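You operate a simulated robot arm through the tools that you are given. There is no shell and no other tool. Be economical: measure what you need, move in short steps, check, and stop when the job is done.

You are at the controls of a simulated two-armed robot. One attempt, no reset.

## Task
On the centre of the middle table, fold the blue cloth in half.

It is judged by the outcome, as a careful person would: the job done as asked, and still so three seconds after it is handed in. It fails if anything else is knocked over, pushed out of place, dropped, spilled or broken. Flat cloth is picked up by pressing the open fingertips on it (5 to 10 N) and closing them slowly along it; thin cloth reads only 2 to 8 mm in the jaws.

## Robot
Two 7-joint arms with three-finger grippers on one trunk, on a base that drives. Base frame: it is fixed to the floor where the robot stands at the start and does not move with it; the origin is under the middle of the robot, x ahead of it, y to its left, z up; the surface under the hand at the start is at about z = 0.8. Units: m, rad, N and s.
The left shoulder is at the start at [0.056, 0.154, 0.953], the right one opposite. With the tool pointing down near the work surface each hand reaches from about 0.1 to 0.64 m from the robot's upright axis, wherever it stands, measured 20 degrees to its own side. Places, roughly: centre of the middle table [0.5, 0.1, 0.8]. Payload 2.69 kg a hand.
The tool frame of a hand sits at the grasp point between the pads (the TCP): z along the fingers, y along the line on which they close. The tips reach 0.029 m beyond it. The gripper opens to 0.12 m. The gripper's body begins 0.078 m behind the TCP.
Orientation is that of the tool frame in the base frame, as a unit quaternion [w, x, y, z]. With the fingers straight down and closing along the base's y, the tool's x points along the base's -x, its y along +y and its z along -z.

## Interface
- The arms move only by the tool apply_moves. It takes "left_plan", "right_plan" or both (then of equal length, played together; a hand with none holds still); each is a list of rows, each a list of 2 entries, a list of its own where there are three numbers: the shift along the tool's x, y, z in mm, then the turn, a rotation vector about the tool's x, y, z in rad. In form: [[[dx, dy, dz], [ax, ay, az]], ...]. A call has 1 to 8 rows; each row is the pose to reach, as a shift and turn from the pose commanded when the call began, along the tool's axes at that moment. "left_claw" and "right_claw" are, for a hand that has rows, the finger opening in mm, from 0 to 120, set as the call begins (left out, the last holds). Each row takes 0.2 s and may step no farther than 0.05 m and 0.15 rad from the row before; otherwise, or with a gripper value out of range, the whole call is refused. A pose out of reach is approached as far as the arm can. The call stops where the force on the tool passes 40 N (or 10 N more than at its start, if that is more) or the arm is blocked; 0.2 s more then pass. The fingers move at their own pace and stop on an object; they squeeze with about 34 N. The grip force told is the motor's: it shows also when the fingers shut on nothing. Time passes only in rows, and 0.2 s behind the last, so rows that repeat a pose let the fingers close. It gives the time, the measured TCP pose, the force on the tool (base axes), the opening and the grip force at its end, in the units of the frame above (readings bear some noise), with the torque about the TCP (base axes, N m) and any sound that the robot's microphone picked up.
- Cameras (640 x 400 px; columns grow to the right, rows downward): "scene" is now at [0.1691, 0.0138, 1.1087]; the picture's right is [0.20, -0.98, 0.00], its down [-0.53, -0.11, -0.84] and it looks along [0.82, 0.17, -0.54] (base axes); focal length 258 px, centre (320, 200). "left" rides on the left gripper at [0.063, 0, -0.104] in its tool frame; the picture's right is [0.00, 1.00, 0.00], its down [-0.83, 0.00, -0.56] and it looks along [-0.56, 0.00, 0.83] (tool axes); focal length 275 px, centre (320, 200). "right" rides on the right gripper at [0.063, 0, -0.104] in its tool frame; the picture's right is [0.00, 1.00, 0.00], its down [-0.83, 0.00, -0.56] and it looks along [-0.56, 0.00, 0.83] (tool axes); focal length 275 px, centre (320, 200). There is no depth. A picture from a camera that has moved, and an enlarged one, comes with that camera's place and axes in the base frame and with its lens. The place of the scene camera against the robot may be out by one fixed shift of up to 0.012 m in any direction.
- camera(camera): a new picture of that camera. The clock stands still meanwhile.
- move_column(by): slides the trunk up (or, below 0, down) by that many m; the arms and the scene camera ride with it, the base frame stays. It gives what a move gives, with no picture.
- drive_base(legs): drives the robot by 1 to 6 legs, each [ahead, left, turn to the left] in m, m and rad, along the robot's own axes; the way and the turn of a leg run together, so that a leg with both is an arc; at most 1.5 m and 3.142 rad a leg. The arms and the cameras ride along, it lands a little off, and it stops where it bumps. It gives what a move gives.
- head_to(pan, tilt): turns the head with the scene camera to pan (to the left, within 1.396 rad either way) and tilt (down, from -0.506 to 1.204), counted from straight ahead of the robot. It gives what a move gives.
- inspect(camera, box): a new picture of the part [left, top, right, bottom] of that camera's present view, enlarged. The clock stands still meanwhile.
- job_done(): hands the job in; it is judged then, once.

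Go step by step. Nothing tells you exact positions but the pictures and the camera data: compare them with the known pose of the tool, close in by small moves and look again before you grip or let go. The budget is 120 turns and 100 pictures, counting those below and the enlarged ones. Unless the task says otherwise, let go and move clear before handing in, and close with one line.

The tools are called as name(argument=value, ...) on one line, values as JSON. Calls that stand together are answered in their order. apply_moves: Moves the arms, as the interface text tells. Its arguments: {"type":"object","properties":{"left_plan":{"type":"array"},"left_claw":{"type":"number"},"right_plan":{"type":"array"},"right_claw":{"type":"number"}},"required":[]} The other tools are called the same way: move_column (by) slides the trunk up or down; drive_base (legs) drives the base; head_to (pan, tilt) turns the head that bears the scene camera; camera (camera) takes a picture; inspect (camera, box) takes an enlarged picture of a part of a camera's view; job_done () hands the job in.

At the start:

```text
time: 0.0
left_position: [0.3534, 0.2012, 0.9722]
left_tool_rot: [0.0, 0.0, 1.0, 0.0]
left_ft_force: [-0.9, -0.4, -0.7]
left_torque: [-0.01, 0.03, 0.01]
left_gripper_width: 0.1205
left_grip_force: 0.1
right_position: [0.4244, -0.1191, 0.9735]
right_tool_rot: [0.0, 0.0, 1.0, 0.0]
right_ft_force: [0.6, -0.2, 0.3]
right_torque: [-0.01, -0.01, 0.02]
right_gripper_width: 0.1201
right_grip_force: 0.0
trunk travel left (down, up): [-0.325, 0.113]
robot x, y, heading: [-0.0021, -0.0039, 0.001]
head pan, tilt: [0.206, 0.569]
```

scene: 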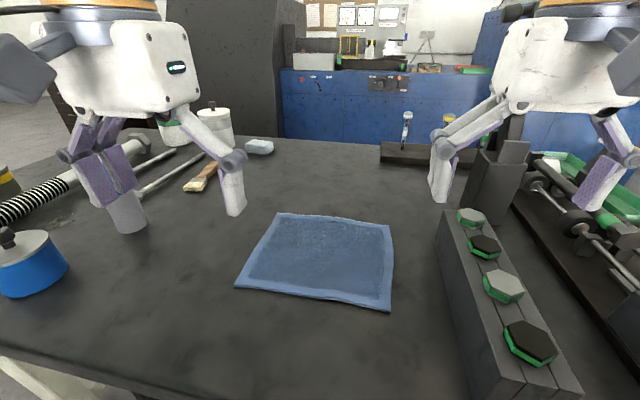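
right: 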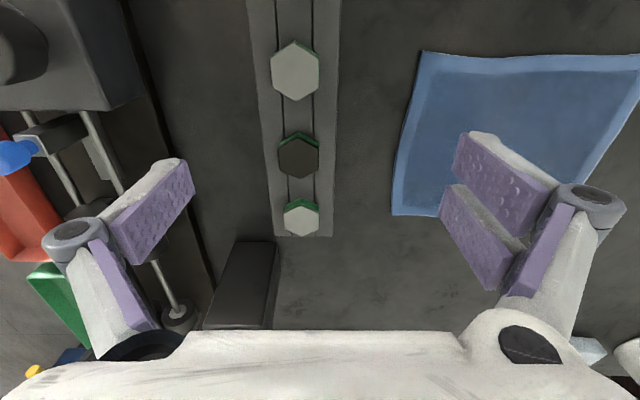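
left: 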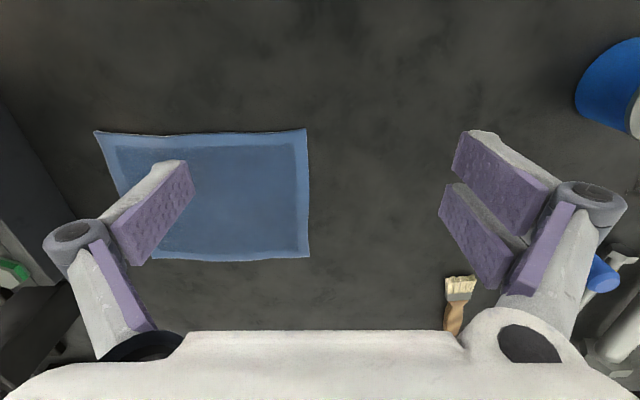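

The blue cloth lies flat with corners near (0.387, 0.187), (0.39, -0.033), (0.576, 0.187) and (0.575, -0.035). I'll fold the near edge onto the far edge with both hands, and I start by turning the hands so they close along x, then bringing them over the near corners.

apply_moves(left_plan=[[[-4, -3, 5], [0, 0, 0.148]], [[-9, -7, 10], [0, 0, 0.296]], [[-13, -10, 15], [0, 0, 0.444]], [[-18, -14, 20], [0, 0, 0.592]], [[-22, -17, 25], [0, 0, 0.74]], [[-27, -21, 30], [0, 0, 0.888]], [[-31, -24, 35], [0, 0, 1.036]], [[-36, -28, 40], [0, 0, 1.184]]], right_plan=[[[4, 12, 5], [0, 0, -0.148]], [[9, 25, 10], [0, 0, -0.296]], [[13, 37, 15], [0, 0, -0.444]], [[18, 50, 20], [0, 0, -0.592]], [[22, 62, 25], [0, 0, -0.74]], [[27, 74, 30], [0, 0, -0.888]], [[31, 87, 35], [0, 0, -1.036]], [[35, 99, 40], [0, 0, -1.184]]], left_claw=26, right_claw=26)

```text
time: 1.8
left_position: [0.3724, 0.161, 0.9273]
left_tool_rot: [0.0, 0.558, 0.83, 0.001]
left_ft_force: [-0.1, -0.1, -0.2]
left_torque: [0.01, -0.04, 0.02]
left_gripper_width: 0.0262
left_grip_force: 0.0
left hand out of reach, approached as far as the arm can: row 8
right_position: [0.3896, -0.0217, 0.9351]
right_tool_rot: [0.001, -0.559, 0.829, -0.001]
right_ft_force: [-0.2, 0.1, -0.5]
right_torque: [0.0, -0.03, -0.01]
right_gripper_width: 0.0259
right_grip_force: 0.1
trunk travel left (down, up): [-0.325, 0.113]
robot x, y, heading: [0.0016, -0.0002, -0.002]
head pan, tilt: [0.206, 0.569]
```

Right hand is on track, but the left stopped slightly short. I'll finish the rotation and see whether the left reaches it.

apply_moves(left_plan=[[[0, 0, 0], [0, 0, 0.13]], [[0, 0, 0], [0, 0, 0.26]], [[0, 0, 0], [0, 0, 0.387]], [[0, 0, 0], [0, 0, 0.387]]], right_plan=[[[0, 0, 0], [0, 0, -0.13]], [[0, 0, 0], [0, 0, -0.26]], [[0, 0, 0], [0, 0, -0.387]], [[0, 0, 0], [0, 0, -0.387]]])

```text
time: 2.8
left_position: [0.3017, 0.1203, 0.9093]
left_tool_rot: [0.0, 0.707, 0.707, 0.0]
left_ft_force: [0.6, 1.2, -0.7]
left_torque: [-0.04, 0.03, -0.03]
left_gripper_width: 0.026
left_grip_force: 0.1
left hand out of reach, approached as far as the arm can: row 1, 2, 3, 4
right_position: [0.3895, -0.0208, 0.9339]
right_tool_rot: [-0.001, 0.708, -0.706, 0.001]
right_ft_force: [0.3, -0.1, -0.7]
right_torque: [0.03, -0.04, -0.04]
right_gripper_width: 0.0263
right_grip_force: 0.3
trunk travel left (down, up): [-0.325, 0.113]
robot x, y, heading: [-0.0004, -0.0002, 0.001]
head pan, tilt: [0.206, 0.569]
```

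The left wrist hits its limit turning this way, so I'll turn it the opposite way (camera inward).

apply_moves(left_plan=[[[0, 0, 0], [0, 0, -0.148]], [[0, 0, 0], [0, 0, -0.296]], [[0, 0, 0], [0, 0, -0.444]], [[0, 0, 0], [0, 0, -0.592]], [[0, 0, 0], [0, 0, -0.74]], [[0, 0, 0], [0, 0, -0.888]], [[0, 0, 0], [0, 0, -1.036]], [[0, 0, 0], [0, 0, -1.184]]])

apply_moves(left_plan=[[[0, 0, 0], [0, 0, -0.148]], [[0, 0, 0], [0, 0, -0.296]], [[0, 0, 0], [0, 0, -0.444]], [[0, 0, 0], [0, 0, -0.592]], [[0, 0, 0], [0, 0, -0.74]], [[0, 0, 0], [0, 0, -0.888]], [[0, 0, 0], [0, 0, -1.036]], [[0, 0, 0], [0, 0, -1.184]]])

```text
time: 4.6
left_position: [0.3, 0.1187, 0.9124]
left_tool_rot: [0.0, 0.191, 0.982, 0.001]
left_ft_force: [0.3, -0.4, 0.4]
left_torque: [0.01, -0.02, 0.02]
left_gripper_width: 0.0261
left_grip_force: 0.1
right_position: [0.3898, -0.0204, 0.9347]
right_tool_rot: [0.001, -0.707, 0.708, -0.001]
right_ft_force: [-0.4, -0.2, 0.3]
right_torque: [0.03, 0.04, -0.03]
right_gripper_width: 0.0261
right_grip_force: 0.1
trunk travel left (down, up): [-0.325, 0.113]
robot x, y, heading: [-0.0004, 0.001, -0.002]
head pan, tilt: [0.206, 0.569]
```

```text
time: 6.4
left_position: [0.302, 0.1201, 0.9123]
left_tool_rot: [-0.001, -0.39, 0.921, -0.001]
left_ft_force: [0.3, 0.4, 0.0]
left_torque: [-0.03, -0.03, 0.02]
left_gripper_width: 0.0262
left_grip_force: 0.0
right_position: [0.3895, -0.021, 0.9339]
right_tool_rot: [0.0, 0.707, -0.707, 0.0]
right_ft_force: [0.8, 0.5, 0.2]
right_torque: [0.0, 0.0, 0.0]
right_gripper_width: 0.026
right_grip_force: 0.0
trunk travel left (down, up): [-0.325, 0.113]
robot x, y, heading: [-0.0011, 0.0005, -0.002]
head pan, tilt: [0.206, 0.569]
```

Turning works this way. I'll finish the turn while moving over the near-left corner.

apply_moves(left_plan=[[[-16, -4, -4], [0, 0, -0.13]], [[-33, -8, -8], [0, 0, -0.26]], [[-49, -13, -12], [0, 0, -0.39]], [[-66, -17, -16], [0, 0, -0.52]], [[-82, -21, -20], [0, 0, -0.65]], [[-98, -25, -20], [0, 0, -0.774]], [[-98, -25, -20], [0, 0, -0.774]]])

camera(camera="left")

camera(camera="right")

camera(camera="scene")

```text
time: 8.0
left_position: [0.3867, 0.1715, 0.9312]
left_tool_rot: [0.0, 0.708, -0.706, 0.0]
left_ft_force: [0.1, 0.3, 0.1]
left_torque: [-0.01, 0.01, -0.05]
left_gripper_width: 0.0262
left_grip_force: 0.1
right_position: [0.3898, -0.0198, 0.9343]
right_tool_rot: [-0.001, 0.707, -0.707, 0.0]
right_ft_force: [1.1, -0.8, 0.2]
right_torque: [-0.01, 0.0, -0.02]
right_gripper_width: 0.026
right_grip_force: 0.1
trunk travel left (down, up): [-0.325, 0.113]
robot x, y, heading: [0.0026, 0.0003, 0.001]
head pan, tilt: [0.206, 0.569]
```

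```text
96 pictures are left
camera left: at [0.3877, 0.1089, 1.0355], right [-1.0, 0.0, 0.0], down [0.0, 0.83, 0.56], along [0.0, 0.56, -0.83], focal length 275 px, centre (320, 200)
```

left: 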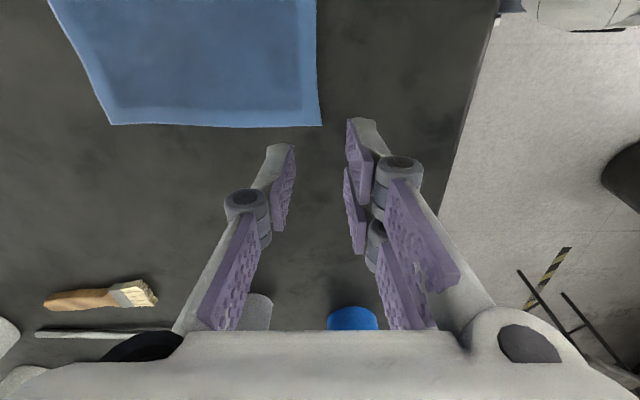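

```text
95 pictures are left
camera right: at [0.39, -0.084, 1.0373], right [-1.0, 0.0, 0.0], down [-0.01, 0.83, 0.56], along [0.0, 0.56, -0.83], focal length 275 px, centre (320, 200)
```

right: 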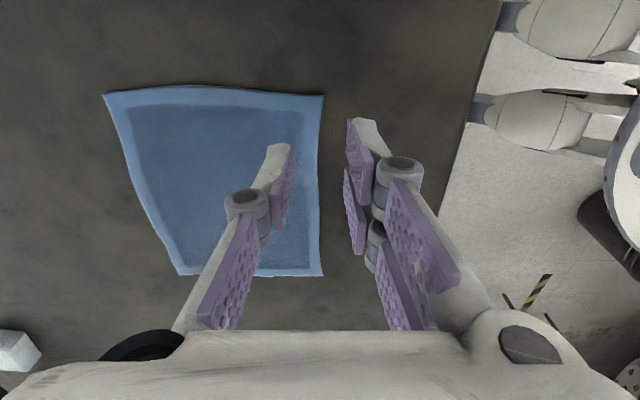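

```text
94 pictures are left
camera scene: at [0.1691, 0.0138, 1.1087], right [0.2, -0.98, 0.0], down [-0.53, -0.11, -0.84], along [0.82, 0.17, -0.54], focal length 258 px, centre (320, 200)
```

scene: 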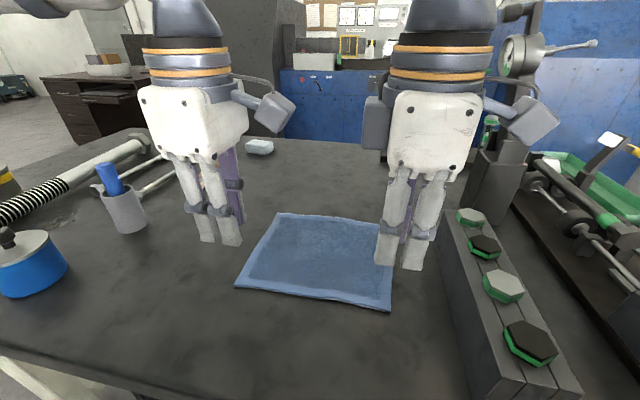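

Both hands now sit over the near edge (x≈0.3875). The cloth's y range is about -0.028 to 0.19, so I'll trim the hands and lower to just above it.

apply_moves(left_plan=[[[-5, -3, 30], [0, 0, 0]], [[-5, -3, 60], [0, 0, 0]], [[-5, -3, 80], [0, 0, 0]], [[-5, -3, 93], [0, 0, 0]], [[-5, -3, 93], [0, 0, 0]]], right_plan=[[[-7, 0, 30], [0, 0, 0]], [[-7, 0, 60], [0, 0, 0]], [[-7, 0, 80], [0, 0, 0]], [[-7, 0, 96], [0, 0, 0]], [[-7, 0, 96], [0, 0, 0]]])

camera(camera="right")

camera(camera="left")

```text
time: 9.2
left_position: [0.3919, 0.1777, 0.8389]
left_tool_rot: [0.0, -0.707, 0.707, 0.0]
left_ft_force: [0.3, -0.5, 0.0]
left_torque: [0.0, 0.03, -0.02]
left_gripper_width: 0.0259
left_grip_force: 0.0
right_position: [0.3902, -0.0125, 0.8367]
right_tool_rot: [-0.002, 0.707, -0.707, 0.001]
right_ft_force: [-0.2, -0.1, 0.3]
right_torque: [0.0, 0.01, -0.02]
right_gripper_width: 0.0262
right_grip_force: 0.0
trunk travel left (down, up): [-0.325, 0.113]
robot x, y, heading: [-0.0005, 0.0003, -0.002]
head pan, tilt: [0.206, 0.569]
```

```text
93 pictures are left
camera right: at [0.3905, -0.0758, 0.94], right [-1.0, -0.01, 0.0], down [-0.01, 0.83, 0.56], along [0.0, 0.56, -0.83], focal length 275 px, centre (320, 200)
```

right: 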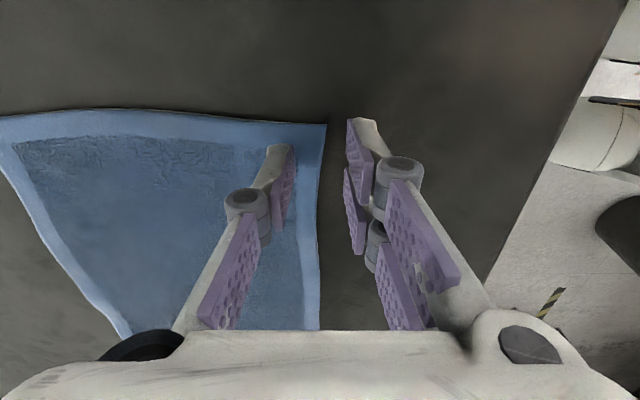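

```text
92 pictures are left
camera left: at [0.3921, 0.1139, 0.9429], right [-1.0, 0.0, 0.0], down [0.0, 0.83, 0.56], along [0.0, 0.56, -0.83], focal length 275 px, centre (320, 200)
```

left: 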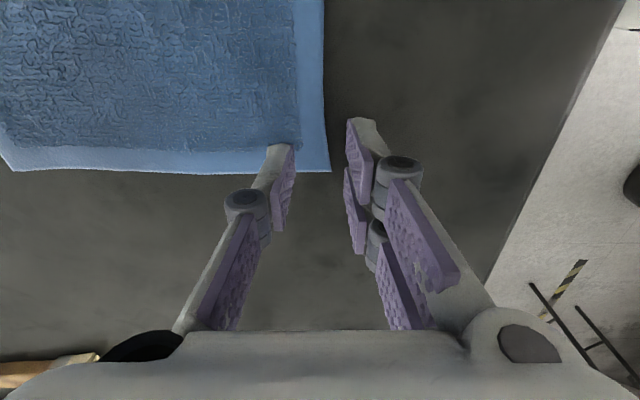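

Tips are about 8–10 mm above the cloth with the inner fingers on it. I'll press down in small steps.

apply_moves(left_plan=[[[0, 0, 4], [0, 0, 0]], [[0, 0, 8], [0, 0, 0]], [[0, 0, 8], [0, 0, 0]]], right_plan=[[[0, 0, 4], [0, 0, 0]], [[0, 0, 6], [0, 0, 0]], [[0, 0, 6], [0, 0, 0]]])

```text
time: 10.0
left_position: [0.3921, 0.1762, 0.8327]
left_tool_rot: [-0.001, 0.707, -0.707, 0.0]
left_ft_force: [-0.3, 0.7, 3.8]
left_torque: [0.03, -0.08, 0.01]
left_gripper_width: 0.0259
left_grip_force: 0.2
right_position: [0.3881, -0.0127, 0.8323]
right_tool_rot: [0.0, 0.707, -0.707, 0.001]
right_ft_force: [0.6, 0.7, 1.4]
right_torque: [-0.01, -0.04, 0.02]
right_gripper_width: 0.0262
right_grip_force: 0.2
trunk travel left (down, up): [-0.325, 0.113]
robot x, y, heading: [0.0035, 0.0017, 0.002]
head pan, tilt: [0.206, 0.569]
```

apply_moves(left_plan=[[[0, 0, 1.5], [0, 0, 0]], [[0, 0, 1.5], [0, 0, 0]]], right_plan=[[[0, 0, 2], [0, 0, 0]], [[0, 0, 2], [0, 0, 0]]])

```text
time: 10.6
left_position: [0.3908, 0.1773, 0.8306]
left_tool_rot: [0.002, -0.706, 0.708, -0.002]
left_ft_force: [2.0, 2.7, 14.2]
left_torque: [0.05, -0.34, 0.04]
left_gripper_width: 0.0264
left_grip_force: 0.4
right_position: [0.3898, -0.013, 0.8305]
right_tool_rot: [-0.003, 0.707, -0.707, 0.001]
right_ft_force: [1.0, 0.3, 11.3]
right_torque: [0.0, -0.24, 0.0]
right_gripper_width: 0.0268
right_grip_force: 0.6
trunk travel left (down, up): [-0.325, 0.113]
robot x, y, heading: [-0.0014, -0.0023, 0.002]
head pan, tilt: [0.206, 0.569]
```

Force is slightly above the 5–10 N range, so I'll ease off a little and begin closing slowly.

apply_moves(left_plan=[[[0, 0, -0.8], [0, 0, 0]], [[0, 0, -0.8], [0, 0, 0]]], right_plan=[[[0, 0, -0.5], [0, 0, 0]], [[0, 0, -0.5], [0, 0, 0]]], left_claw=22, right_claw=22)

apply_moves(left_plan=[[[0, 0, 0], [0, 0, 0]]], right_plan=[[[0, 0, 0], [0, 0, 0]]], left_claw=18, right_claw=18)

camera(camera="left")

camera(camera="right")

```text
time: 11.2
left_position: [0.3919, 0.1762, 0.8301]
left_tool_rot: [0.0, -0.707, 0.707, -0.001]
left_ft_force: [3.4, -0.8, 11.0]
left_torque: [-0.01, -0.24, -0.02]
left_gripper_width: 0.0232
left_grip_force: 0.8
right_position: [0.3887, -0.0131, 0.8306]
right_tool_rot: [0.002, -0.707, 0.707, -0.001]
right_ft_force: [2.8, 0.8, 10.5]
right_torque: [0.02, -0.28, 0.01]
right_gripper_width: 0.0231
right_grip_force: 0.2
trunk travel left (down, up): [-0.325, 0.113]
robot x, y, heading: [0.0009, 0.0024, 0.004]
head pan, tilt: [0.206, 0.569]
```

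```text
time: 11.6
left_position: [0.3901, 0.177, 0.832]
left_tool_rot: [0.0, -0.707, 0.707, 0.0]
left_ft_force: [0.3, 0.7, 7.0]
left_torque: [0.01, -0.05, -0.03]
left_gripper_width: 0.018
left_grip_force: 0.1
right_position: [0.3876, -0.0125, 0.8312]
right_tool_rot: [0.0, 0.707, -0.707, 0.0]
right_ft_force: [2.4, 0.5, 10.7]
right_torque: [-0.03, -0.19, 0.01]
right_gripper_width: 0.0187
right_grip_force: 0.4
trunk travel left (down, up): [-0.325, 0.113]
robot x, y, heading: [0.0007, -0.0032, 0.001]
head pan, tilt: [0.206, 0.569]
```

```text
91 pictures are left
camera left: at [0.3915, 0.1135, 0.9342], right [-1.0, 0.0, 0.0], down [0.0, 0.83, 0.56], along [0.0, 0.56, -0.83], focal length 275 px, centre (320, 200)
```

left: 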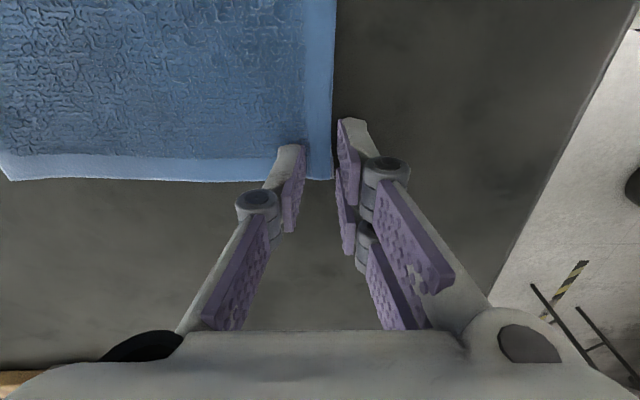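

```text
90 pictures are left
camera right: at [0.3891, -0.0766, 0.9335], right [-1.0, 0.0, 0.0], down [-0.01, 0.83, 0.56], along [0.0, 0.56, -0.83], focal length 275 px, centre (320, 200)
```

right: 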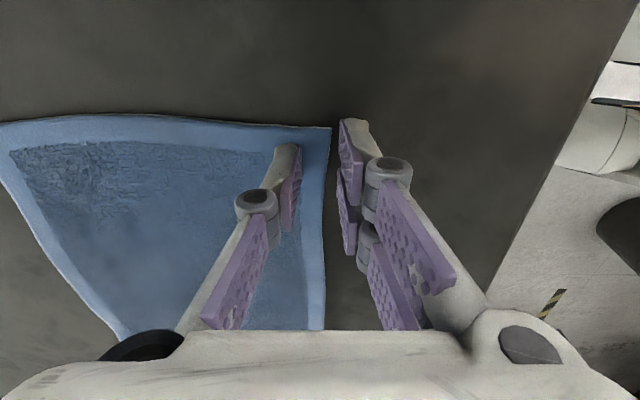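

The inner fingers are drawing the edge toward the outer fingers. I'll keep closing in small steps.

apply_moves(left_plan=[[[0, 0, 0.5], [0, 0, 0]]], right_plan=[[[0, 0, 0], [0, 0, 0]]], left_claw=14, right_claw=14)

apply_moves(left_plan=[[[0, 0, 0], [0, 0, 0]]], right_plan=[[[0, 0, 0], [0, 0, 0]]], left_claw=10, right_claw=10)

camera(camera="left")

camera(camera="right")

```text
time: 12.0
left_position: [0.3896, 0.1759, 0.8306]
left_tool_rot: [-0.001, 0.707, -0.707, 0.0]
left_ft_force: [0.2, 1.0, 9.7]
left_torque: [0.0, -0.08, -0.01]
left_gripper_width: 0.0131
left_grip_force: 0.0
right_position: [0.3885, -0.0128, 0.8306]
right_tool_rot: [0.001, -0.707, 0.707, -0.001]
right_ft_force: [-0.8, -0.2, 6.1]
right_torque: [-0.03, -0.03, 0.0]
right_gripper_width: 0.0133
right_grip_force: 0.0
trunk travel left (down, up): [-0.325, 0.113]
robot x, y, heading: [0.0019, -0.002, 0.002]
head pan, tilt: [0.206, 0.569]
```

```text
time: 12.4
left_position: [0.3906, 0.1771, 0.8307]
left_tool_rot: [0.0, -0.707, 0.707, 0.0]
left_ft_force: [-0.3, 0.0, 8.1]
left_torque: [-0.04, -0.04, -0.01]
left_gripper_width: 0.0091
left_grip_force: 0.0
right_position: [0.3885, -0.0136, 0.8298]
right_tool_rot: [0.0, 0.707, -0.707, 0.001]
right_ft_force: [-1.4, 0.2, 3.2]
right_torque: [-0.02, 0.01, -0.04]
right_gripper_width: 0.0091
right_grip_force: 0.1
trunk travel left (down, up): [-0.325, 0.113]
robot x, y, heading: [0.0038, -0.0014, 0.001]
head pan, tilt: [0.206, 0.569]
```

```text
89 pictures are left
camera left: at [0.391, 0.1133, 0.9338], right [-1.0, 0.0, 0.0], down [0.0, 0.83, 0.56], along [0.0, 0.56, -0.83], focal length 275 px, centre (320, 200)
```

left: 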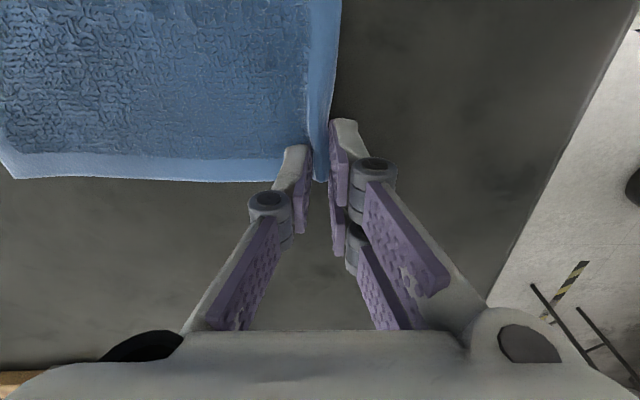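

```text
88 pictures are left
camera right: at [0.3889, -0.0765, 0.9333], right [-1.0, -0.01, 0.0], down [-0.01, 0.83, 0.56], along [0.0, 0.56, -0.83], focal length 275 px, centre (320, 200)
```

right: 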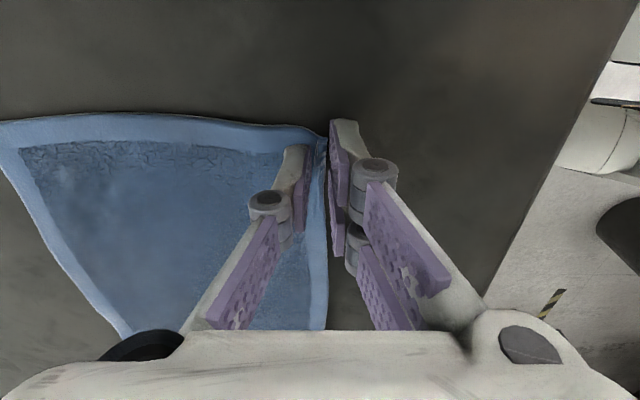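

Cloth is rising between both pairs of fingers. I'll close the rest of the way.

apply_moves(left_plan=[[[0, 0, 0], [0, 0, 0]]], right_plan=[[[0, 0, 0.7], [0, 0, 0]]], left_claw=6, right_claw=6)

apply_moves(left_plan=[[[0, 0, 0], [0, 0, 0]], [[0, 0, 0], [0, 0, 0]], [[0, 0, 0], [0, 0, 0]]], right_plan=[[[0, 0, 0], [0, 0, 0]], [[0, 0, 0], [0, 0, 0]], [[0, 0, 0], [0, 0, 0]]], left_claw=0, right_claw=0)

```text
time: 12.8
left_position: [0.3913, 0.1766, 0.8298]
left_tool_rot: [0.0, 0.707, -0.707, 0.0]
left_ft_force: [0.8, -0.5, 6.6]
left_torque: [-0.06, 0.01, 0.02]
left_gripper_width: 0.0063
left_grip_force: 0.2
right_position: [0.3895, -0.0122, 0.8296]
right_tool_rot: [-0.001, 0.707, -0.707, 0.001]
right_ft_force: [-1.6, -0.2, 4.2]
right_torque: [0.02, -0.04, -0.01]
right_gripper_width: 0.0059
right_grip_force: 0.1
trunk travel left (down, up): [-0.325, 0.113]
robot x, y, heading: [-0.0031, 0.001, -0.002]
head pan, tilt: [0.206, 0.569]
```

```text
time: 13.6
left_position: [0.3918, 0.1769, 0.8298]
left_tool_rot: [0.0, 0.707, -0.707, 0.001]
left_ft_force: [1.1, -1.6, 8.7]
left_torque: [-0.05, -0.09, 0.0]
left_gripper_width: 0.0031
left_grip_force: 31.9
right_position: [0.3892, -0.0133, 0.8304]
right_tool_rot: [0.0, -0.707, 0.707, -0.002]
right_ft_force: [-0.3, 0.7, 2.0]
right_torque: [0.03, 0.04, 0.0]
right_gripper_width: 0.0023
right_grip_force: 32.1
trunk travel left (down, up): [-0.325, 0.113]
robot x, y, heading: [0.0005, 0.0019, 0.004]
head pan, tilt: [0.206, 0.569]
```

Both read 2–3 mm, which fits gripped cloth. I'll lift 40 mm and check.

apply_moves(left_plan=[[[0, -5, -15], [0, 0, 0]], [[0, -10, -30], [0, 0, 0]], [[0, -20, -45], [0, 0, 0]]], right_plan=[[[0, -5, -15], [0, 0, 0]], [[0, -10, -30], [0, 0, 0]], [[0, -20, -45], [0, 0, 0]]])

camera(camera="left")

camera(camera="right")

camera(camera="scene")

```text
time: 14.4
left_position: [0.4123, 0.1758, 0.8739]
left_tool_rot: [0.0, 0.707, -0.707, 0.0]
left_ft_force: [0.4, -0.5, 0.1]
left_torque: [-0.02, -0.06, -0.04]
left_gripper_width: 0.0031
left_grip_force: 32.1
right_position: [0.4095, -0.0125, 0.8765]
right_tool_rot: [-0.001, 0.708, -0.706, 0.0]
right_ft_force: [0.4, 0.6, 0.1]
right_torque: [-0.01, 0.02, 0.01]
right_gripper_width: 0.0024
right_grip_force: 32.1
trunk travel left (down, up): [-0.325, 0.113]
robot x, y, heading: [-0.001, 0.0003, 0.001]
head pan, tilt: [0.206, 0.569]
```

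```text
87 pictures are left
camera left: at [0.4123, 0.1137, 0.978], right [-1.0, 0.0, 0.0], down [0.0, 0.83, 0.56], along [0.0, 0.56, -0.83], focal length 275 px, centre (320, 200)
```

left: 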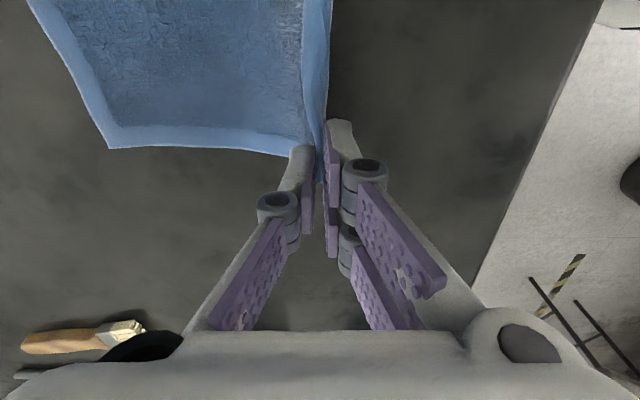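

```text
86 pictures are left
camera right: at [0.4102, -0.0768, 0.9784], right [-1.0, -0.01, 0.0], down [-0.01, 0.83, 0.56], along [0.0, 0.56, -0.83], focal length 275 px, centre (320, 200)
```

right: 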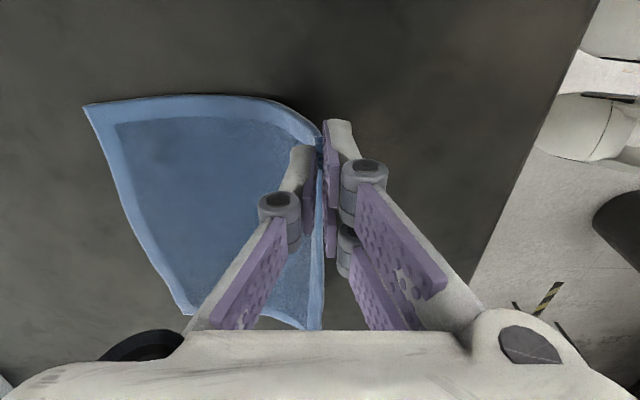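

```text
85 pictures are left
camera scene: at [0.1692, 0.0138, 1.1087], right [0.2, -0.98, 0.0], down [-0.53, -0.11, -0.84], along [0.82, 0.17, -0.54], focal length 258 px, centre (320, 200)
```

scene: 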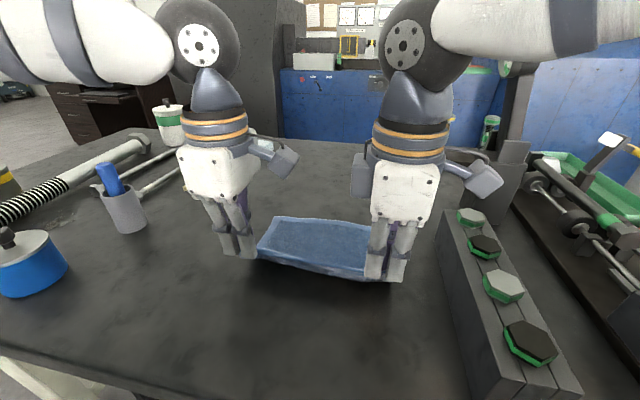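

Both near corners are held and the edge is up. I'll carry it over in an arc and check before lowering.

apply_moves(left_plan=[[[0, -12, -14], [0, 0, 0]], [[0, -23, -26], [0, 0, 0]], [[0, -36, -32], [0, 0, 0]], [[0, -52, -33], [0, 0, 0]], [[0, -70, -33], [0, 0, 0]], [[0, -88, -28], [0, 0, 0]], [[0, -105, -19], [0, 0, 0]]], right_plan=[[[0, -13, -12], [0, 0, 0]], [[0, -25, -24], [0, 0, 0]], [[0, -38, -30], [0, 0, 0]], [[0, -54, -31], [0, 0, 0]], [[0, -72, -31], [0, 0, 0]], [[0, -90, -26], [0, 0, 0]], [[0, -107, -17], [0, 0, 0]]])

camera(camera="left")

camera(camera="right")

camera(camera="scene")

```text
time: 16.0
left_position: [0.5151, 0.1764, 0.8932]
left_tool_rot: [0.001, -0.706, 0.708, -0.001]
left_ft_force: [-0.3, -0.2, 0.4]
left_torque: [0.01, -0.02, -0.03]
left_gripper_width: 0.0034
left_grip_force: 31.7
right_position: [0.5171, -0.0124, 0.8923]
right_tool_rot: [0.0, -0.707, 0.707, -0.001]
right_ft_force: [0.9, 1.0, 0.2]
right_torque: [-0.01, 0.02, -0.02]
right_gripper_width: 0.0021
right_grip_force: 31.8
trunk travel left (down, up): [-0.325, 0.113]
robot x, y, heading: [0.0011, 0.0019, -0.003]
head pan, tilt: [0.206, 0.569]
```

```text
84 pictures are left
camera left: at [0.5166, 0.1128, 0.9977], right [-1.0, 0.0, 0.0], down [0.0, 0.83, 0.56], along [0.0, 0.56, -0.83], focal length 275 px, centre (320, 200)
```

left: 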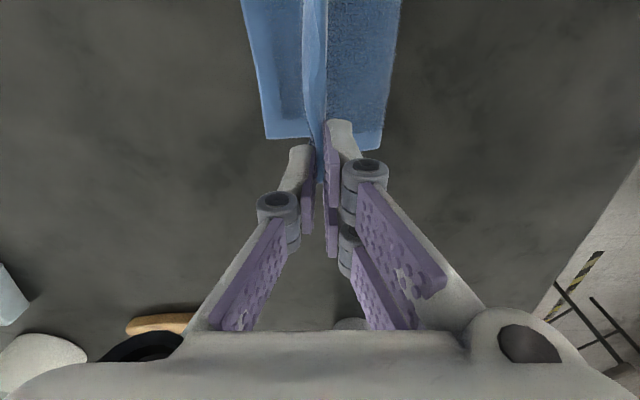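

```text
83 pictures are left
camera right: at [0.5177, -0.0767, 0.9952], right [-1.0, -0.01, 0.0], down [-0.01, 0.83, 0.56], along [0.0, 0.56, -0.83], focal length 275 px, centre (320, 200)
```

right: 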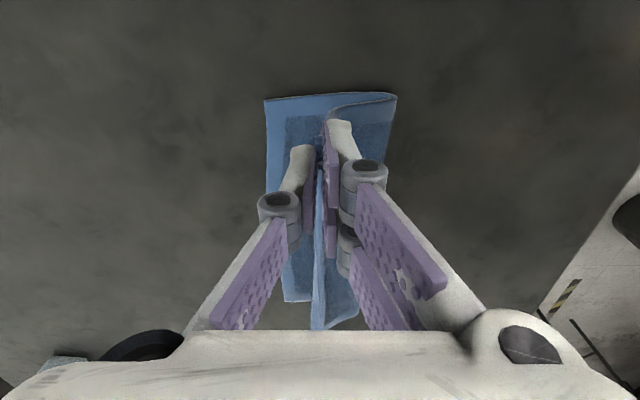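

```text
82 pictures are left
camera scene: at [0.1696, 0.0138, 1.1086], right [0.2, -0.98, 0.0], down [-0.53, -0.11, -0.84], along [0.82, 0.17, -0.54], focal length 258 px, centre (320, 200)
```

scene: 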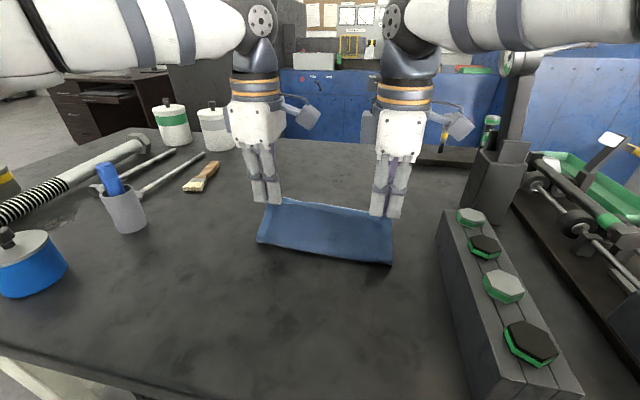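

The fold is forming cleanly, with the far edge at x≈0.556 and the crease near 0.465. I'll lower the held edge onto the far edge.

apply_moves(left_plan=[[[0, -12, 10], [0, 0, 0]], [[0, -23, 22], [0, 0, 0]], [[0, -31, 36], [0, 0, 0]], [[0, -37, 48], [0, 0, 0]], [[0, -39, 55], [0, 0, 0]], [[0, -39, 55], [0, 0, 0]]], right_plan=[[[0, -12, 10], [0, 0, 0]], [[0, -22, 22], [0, 0, 0]], [[0, -30, 36], [0, 0, 0]], [[0, -36, 48], [0, 0, 0]], [[0, -38, 55], [0, 0, 0]], [[0, -38, 55], [0, 0, 0]]])

camera(camera="left")

camera(camera="right")

camera(camera="scene")

```text
time: 17.4
left_position: [0.5556, 0.1778, 0.8394]
left_tool_rot: [-0.001, -0.707, 0.707, 0.001]
left_ft_force: [0.7, -0.6, 1.8]
left_torque: [-0.01, -0.02, -0.04]
left_gripper_width: 0.0032
left_grip_force: 32.2
right_position: [0.5551, -0.0136, 0.8386]
right_tool_rot: [0.0, -0.707, 0.707, -0.001]
right_ft_force: [-0.3, -0.3, -0.4]
right_torque: [0.0, -0.01, -0.02]
right_gripper_width: 0.0024
right_grip_force: 31.2
trunk travel left (down, up): [-0.325, 0.113]
robot x, y, heading: [-0.0022, 0.0015, 0.001]
head pan, tilt: [0.206, 0.569]
```

```text
81 pictures are left
camera left: at [0.5556, 0.114, 0.9424], right [-1.0, 0.0, 0.0], down [0.0, 0.83, 0.56], along [0.0, 0.56, -0.83], focal length 275 px, centre (320, 200)
```

left: 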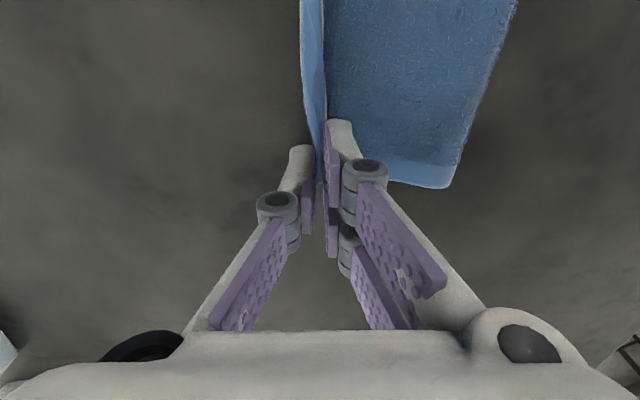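

```text
80 pictures are left
camera right: at [0.5554, -0.077, 0.9416], right [-1.0, 0.0, 0.0], down [-0.01, 0.83, 0.56], along [0.0, 0.56, -0.83], focal length 275 px, centre (320, 200)
```

right: 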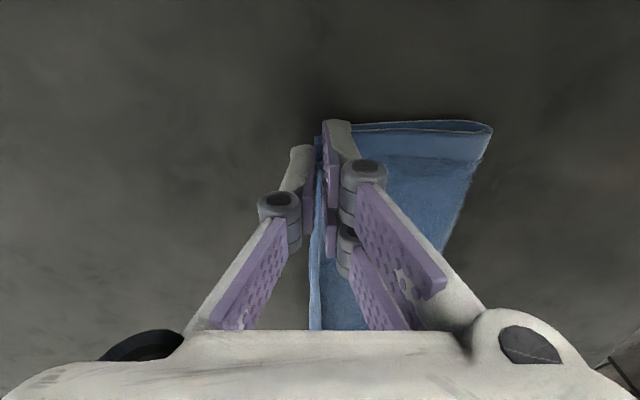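

```text
79 pictures are left
camera scene: at [0.169, 0.0138, 1.1087], right [0.2, -0.98, 0.0], down [-0.53, -0.11, -0.84], along [0.82, 0.17, -0.54], focal length 258 px, centre (320, 200)
```

scene: 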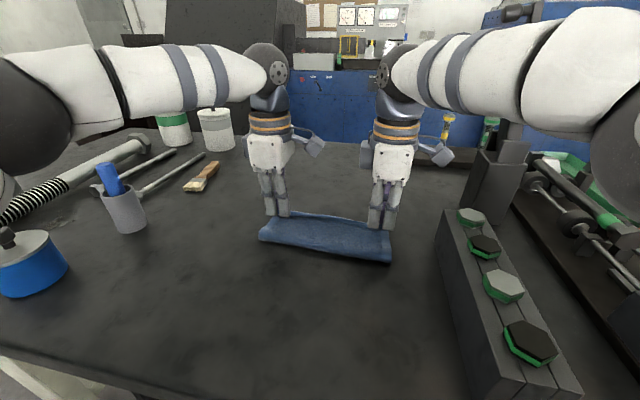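

The edge is laid on the far edge. I'll release gently with a small opening and lift straight up.

apply_moves(left_plan=[[[0, 0, 0], [0, 0, 0]], [[0, 0, 0], [0, 0, 0]]], right_plan=[[[0, 0, 1], [0, 0, 0]], [[0, 0, 1], [0, 0, 0]]], left_claw=14, right_claw=14)

apply_moves(left_plan=[[[0, 0, -10], [0, 0, 0]], [[0, 0, -25], [0, 0, 0]], [[0, 0, -50], [0, 0, 0]], [[0, 0, -80], [0, 0, 0]]], right_plan=[[[0, 0, -10], [0, 0, 0]], [[0, 0, -25], [0, 0, 0]], [[0, 0, -50], [0, 0, 0]], [[0, 0, -80], [0, 0, 0]]])

camera(camera="left")

camera(camera="right")

inspect(camera="scene", box=[220, 160, 440, 298])

```text
time: 18.0
left_position: [0.5555, 0.1773, 0.8391]
left_tool_rot: [0.0, -0.707, 0.707, 0.0]
left_ft_force: [-0.1, 0.5, 0.1]
left_torque: [-0.02, 0.02, 0.0]
left_gripper_width: 0.0141
left_grip_force: 0.1
right_position: [0.5541, -0.0144, 0.8377]
right_tool_rot: [0.0, -0.707, 0.708, -0.001]
right_ft_force: [0.0, 0.1, 0.5]
right_torque: [0.0, 0.0, 0.0]
right_gripper_width: 0.014
right_grip_force: 0.1
trunk travel left (down, up): [-0.325, 0.113]
robot x, y, heading: [-0.0015, 0.0009, 0.004]
head pan, tilt: [0.206, 0.569]
```

```text
time: 19.0
left_position: [0.5551, 0.1766, 0.9188]
left_tool_rot: [0.001, 0.707, -0.707, 0.0]
left_ft_force: [0.8, -0.2, 0.1]
left_torque: [-0.03, -0.02, 0.04]
left_gripper_width: 0.0138
left_grip_force: 0.1
right_position: [0.5463, -0.0166, 0.9159]
right_tool_rot: [0.001, -0.707, 0.707, 0.0]
right_ft_force: [-0.2, 0.1, 0.1]
right_torque: [0.04, -0.04, 0.02]
right_gripper_width: 0.014
right_grip_force: 0.1
right hand out of reach, approached as far as the arm can: row 4
trunk travel left (down, up): [-0.325, 0.113]
robot x, y, heading: [-0.0004, -0.003, -0.002]
head pan, tilt: [0.206, 0.569]
```

```text
78 pictures are left
camera left: at [0.5558, 0.1141, 1.0232], right [-1.0, 0.0, 0.0], down [0.0, 0.83, 0.56], along [0.0, 0.56, -0.83], focal length 275 px, centre (320, 200)
```

left: 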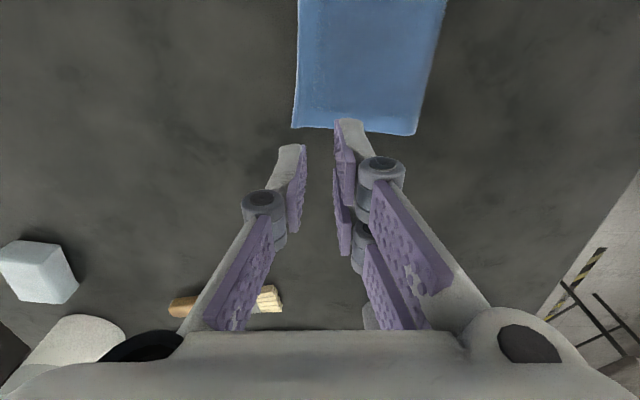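

```text
77 pictures are left
camera right: at [0.5477, -0.0801, 1.0183], right [-1.0, -0.01, 0.0], down [-0.01, 0.83, 0.56], along [0.0, 0.56, -0.83], focal length 275 px, centre (320, 200)
```

right: 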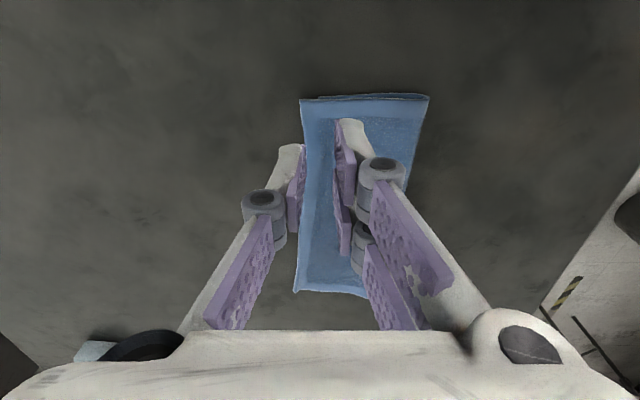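

```text
2.90 times, centred on (330, 229) of scene
camera zoom: at [0.1686, 0.0135, 1.1088], right [0.2, -0.98, 0.0], down [-0.53, -0.11, -0.84], along [0.82, 0.17, -0.54], focal length 748 px, centre (291, 116)
```

zoom: 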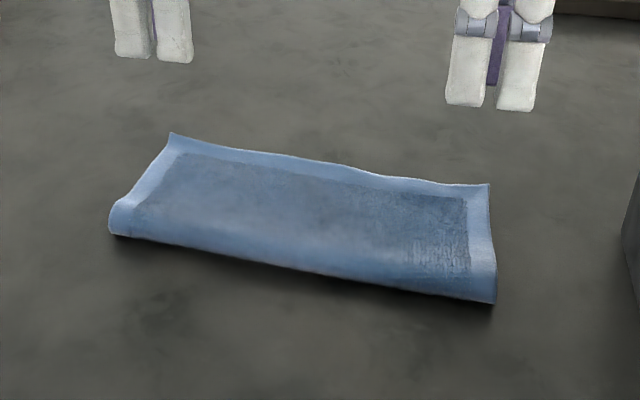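

The cloth is folded in half, with a slightly puffy crease and a lifted far-left corner. I'll look closer at the edge alignment.

inspect(camera="left", box=[260, 0, 460, 150])

inspect(camera="right", box=[270, 70, 450, 310])

```text
2.67 times, centred on (360, 75) of left
camera zoom: at [0.5558, 0.1141, 1.0232], right [-1.0, 0.0, 0.0], down [0.0, 0.83, 0.56], along [0.0, 0.56, -0.83], focal length 734 px, centre (213, 533)
```

zoom: 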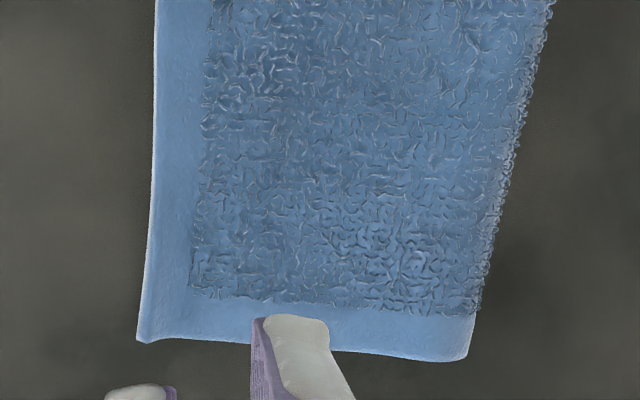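

```text
1.67 times, centred on (360, 190) of right
camera zoom: at [0.5477, -0.0801, 1.0183], right [-1.0, -0.01, 0.0], down [-0.01, 0.83, 0.56], along [0.0, 0.56, -0.83], focal length 459 px, centre (253, 217)
```

zoom: 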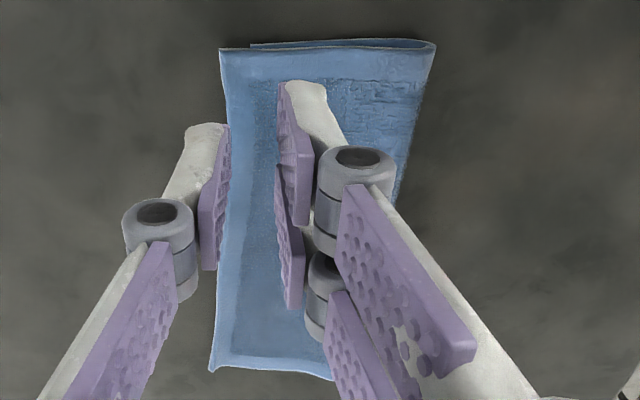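

The top layer seems to overhang the lower edge a little at the right end. I'll move the right hand back for a clearer view to measure it.

apply_moves(right_plan=[[[15, 10, 0], [0, 0, 0]], [[30, 10, 0], [0, 0, 0]], [[50, 10, 0], [0, 0, 0]], [[50, 10, 0], [0, 0, 0]]])

inspect(camera="right", box=[240, 80, 480, 230])

```text
time: 20.0
left_position: [0.5567, 0.1775, 0.9176]
left_tool_rot: [0.001, 0.707, -0.707, 0.0]
left_ft_force: [0.3, 0.5, 0.4]
left_torque: [0.0, 0.02, 0.0]
left_gripper_width: 0.0141
left_grip_force: 0.0
right_position: [0.537, -0.0664, 0.9143]
right_tool_rot: [0.002, -0.707, 0.707, -0.001]
right_ft_force: [-0.6, 1.0, 0.1]
right_torque: [0.02, 0.02, -0.02]
right_gripper_width: 0.0141
right_grip_force: 0.0
trunk travel left (down, up): [-0.325, 0.113]
robot x, y, heading: [-0.0026, 0.0022, 0.001]
head pan, tilt: [0.206, 0.569]
```

```text
2.67 times, centred on (360, 155) of right
camera zoom: at [0.5373, -0.1301, 1.0175], right [-1.0, 0.0, 0.0], down [-0.01, 0.83, 0.56], along [0.0, 0.56, -0.83], focal length 734 px, centre (213, 320)
```

zoom: 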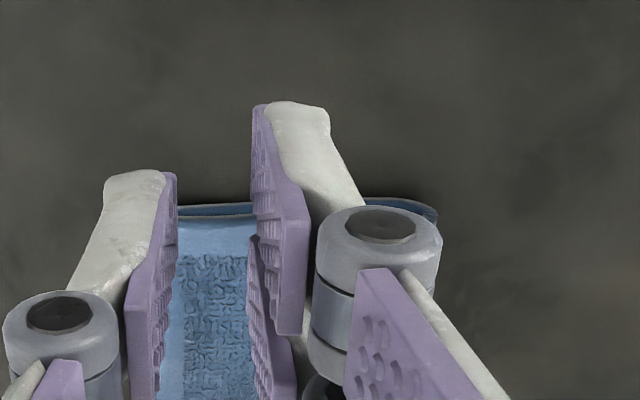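

apply_moves(right_plan=[[[0, 5, 0], [0, 0, 0]], [[0, 10, 0], [0, 0, 0]], [[0, 10, 0], [0, 0, 0]]], right_claw=115)

inspect(camera="right", box=[240, 100, 440, 290])

```text
time: 20.8
left_position: [0.5566, 0.1771, 0.9187]
left_tool_rot: [0.0, 0.708, -0.707, 0.0]
left_ft_force: [-0.7, -0.3, -0.3]
left_torque: [0.02, 0.02, 0.05]
left_gripper_width: 0.0138
left_grip_force: 0.0
right_position: [0.5275, -0.0651, 0.9141]
right_tool_rot: [0.0, -0.707, 0.707, 0.0]
right_ft_force: [-0.3, -0.6, -0.1]
right_torque: [0.0, -0.03, 0.0]
right_gripper_width: 0.1151
right_grip_force: 0.0
trunk travel left (down, up): [-0.325, 0.113]
robot x, y, heading: [-0.0013, -0.0003, 0.0]
head pan, tilt: [0.206, 0.569]
```

```text
2.11 times, centred on (340, 195) of right
camera zoom: at [0.5274, -0.1287, 1.0173], right [-1.0, 0.0, 0.0], down [-0.01, 0.83, 0.56], along [0.0, 0.56, -0.83], focal length 580 px, centre (278, 210)
```

zoom: 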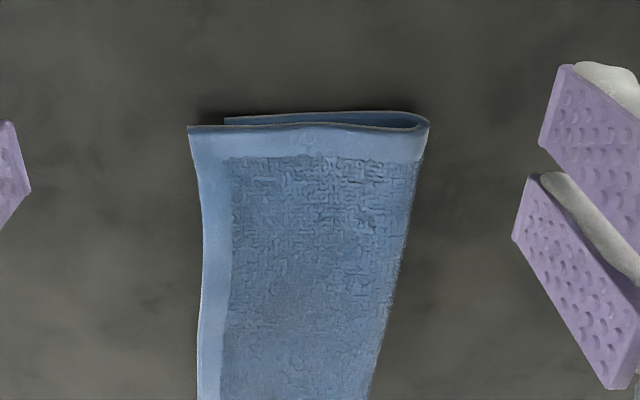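

The top layer overhangs by about 14 mm at the right end, and probably slightly more on the left. I'll try to even it up by pressing lightly on the top layer with both hands and drawing it toward the robot, first hovering above it.

apply_moves(left_plan=[[[8, 9, 0], [0, 0, 0]], [[16, 18, 15], [0, 0, 0]], [[22, 27, 35], [0, 0, 0]], [[22, 27, 55], [0, 0, 0]], [[22, 27, 70], [0, 0, 0]], [[22, 27, 70], [0, 0, 0]]], right_plan=[[[-20, -1, 0], [0, 0, 0]], [[-45, -2, 10], [0, 0, 0]], [[-65, -3, 30], [0, 0, 0]], [[-65, -3, 50], [0, 0, 0]], [[-65, -3, 65], [0, 0, 0]], [[-65, -3, 65], [0, 0, 0]]], right_claw=14)

camera(camera="right")

```text
time: 22.2
left_position: [0.5299, 0.1534, 0.8481]
left_tool_rot: [0.001, -0.707, 0.707, 0.0]
left_ft_force: [0.0, -0.3, -0.2]
left_torque: [0.0, -0.04, -0.01]
left_gripper_width: 0.014
left_grip_force: 0.2
right_position: [0.5306, -0.0007, 0.8504]
right_tool_rot: [0.0, -0.707, 0.708, 0.0]
right_ft_force: [0.7, -0.1, 0.5]
right_torque: [-0.02, -0.01, 0.01]
right_gripper_width: 0.0139
right_grip_force: 0.0
trunk travel left (down, up): [-0.325, 0.113]
robot x, y, heading: [0.0017, 0.0017, 0.002]
head pan, tilt: [0.206, 0.569]
```

```text
71 pictures are left
camera right: at [0.5311, -0.0645, 0.9531], right [-1.0, 0.0, 0.0], down [-0.01, 0.83, 0.56], along [0.0, 0.56, -0.83], focal length 275 px, centre (320, 200)
```

right: 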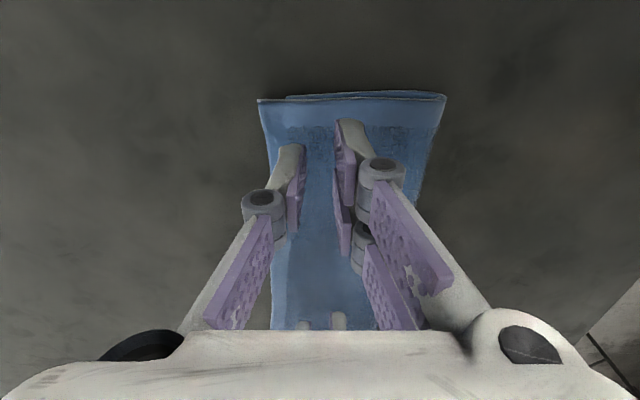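

apply_moves(left_plan=[[[0, 0, 5], [0, 0, 0]], [[0, 0, 10], [0, 0, 0]], [[0, 0, 12], [0, 0, 0]]], right_plan=[[[0, 0, 5], [0, 0, 0]], [[0, 0, 11], [0, 0, 0]], [[0, 0, 14], [0, 0, 0]]])

```text
time: 23.0
left_position: [0.5292, 0.1542, 0.8371]
left_tool_rot: [0.0, 0.707, -0.707, 0.001]
left_ft_force: [0.0, -0.2, 1.2]
left_torque: [0.01, 0.0, -0.02]
left_gripper_width: 0.014
left_grip_force: 0.1
right_position: [0.53, -0.002, 0.8355]
right_tool_rot: [-0.002, 0.707, -0.707, 0.0]
right_ft_force: [0.6, 0.3, 1.7]
right_torque: [-0.02, 0.01, 0.02]
right_gripper_width: 0.0139
right_grip_force: 0.0
trunk travel left (down, up): [-0.325, 0.113]
robot x, y, heading: [0.0019, 0.0025, 0.005]
head pan, tilt: [0.206, 0.569]
```

Light contact of about 1–2 N. I'll press 1 mm more and draw the top layer 14–18 mm toward the robot.

apply_moves(left_plan=[[[0, 0, 1.5], [0, 0, 0]], [[0, 4, 1.5], [0, 0, 0]], [[0, 8, 1.5], [0, 0, 0]], [[0, 12, 1.5], [0, 0, 0]], [[0, 16, 1.5], [0, 0, 0]]], right_plan=[[[0, 0, 1], [0, 0, 0]], [[0, 4, 1], [0, 0, 0]], [[0, 8, 1], [0, 0, 0]], [[0, 11, 1], [0, 0, 0]], [[0, 14, 1], [0, 0, 0]]])

camera(camera="right")

camera(camera="scene")

```text
time: 24.2
left_position: [0.5121, 0.1536, 0.8346]
left_tool_rot: [0.001, -0.707, 0.707, 0.0]
left_ft_force: [1.0, 0.8, 4.0]
left_torque: [0.03, -0.05, 0.0]
left_gripper_width: 0.0134
left_grip_force: 0.1
right_position: [0.5161, -0.0007, 0.8339]
right_tool_rot: [0.0, -0.707, 0.707, 0.0]
right_ft_force: [1.6, 0.2, 4.4]
right_torque: [0.0, -0.01, 0.0]
right_gripper_width: 0.0135
right_grip_force: 0.1
trunk travel left (down, up): [-0.325, 0.113]
robot x, y, heading: [-0.0006, 0.0013, 0.003]
head pan, tilt: [0.206, 0.569]
```

```text
70 pictures are left
camera right: at [0.5162, -0.065, 0.9373], right [-1.0, 0.0, 0.0], down [-0.01, 0.83, 0.56], along [0.0, 0.56, -0.83], focal length 275 px, centre (320, 200)
```

right: 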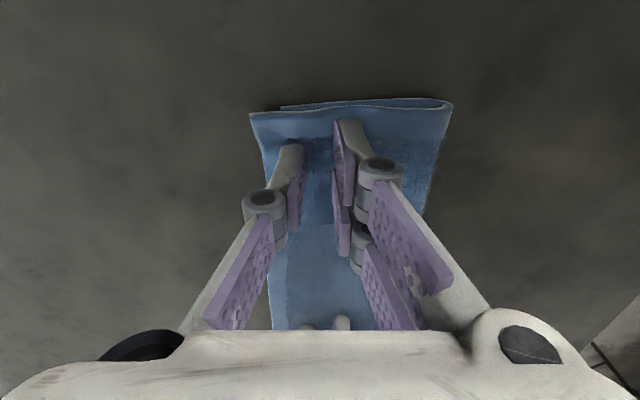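

```text
69 pictures are left
camera scene: at [0.1688, 0.0138, 1.1088], right [0.2, -0.98, 0.0], down [-0.53, -0.11, -0.84], along [0.82, 0.17, -0.54], focal length 258 px, centre (320, 200)
```

scene: 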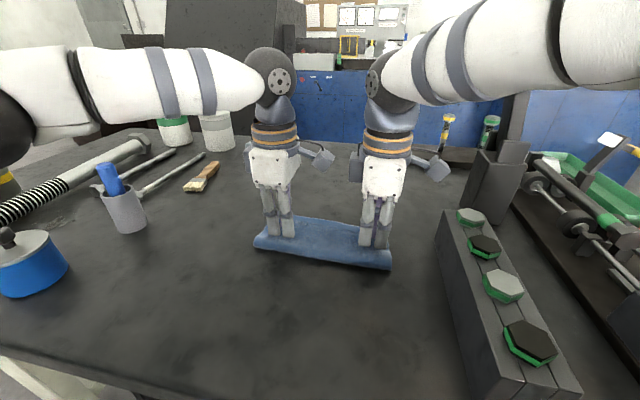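

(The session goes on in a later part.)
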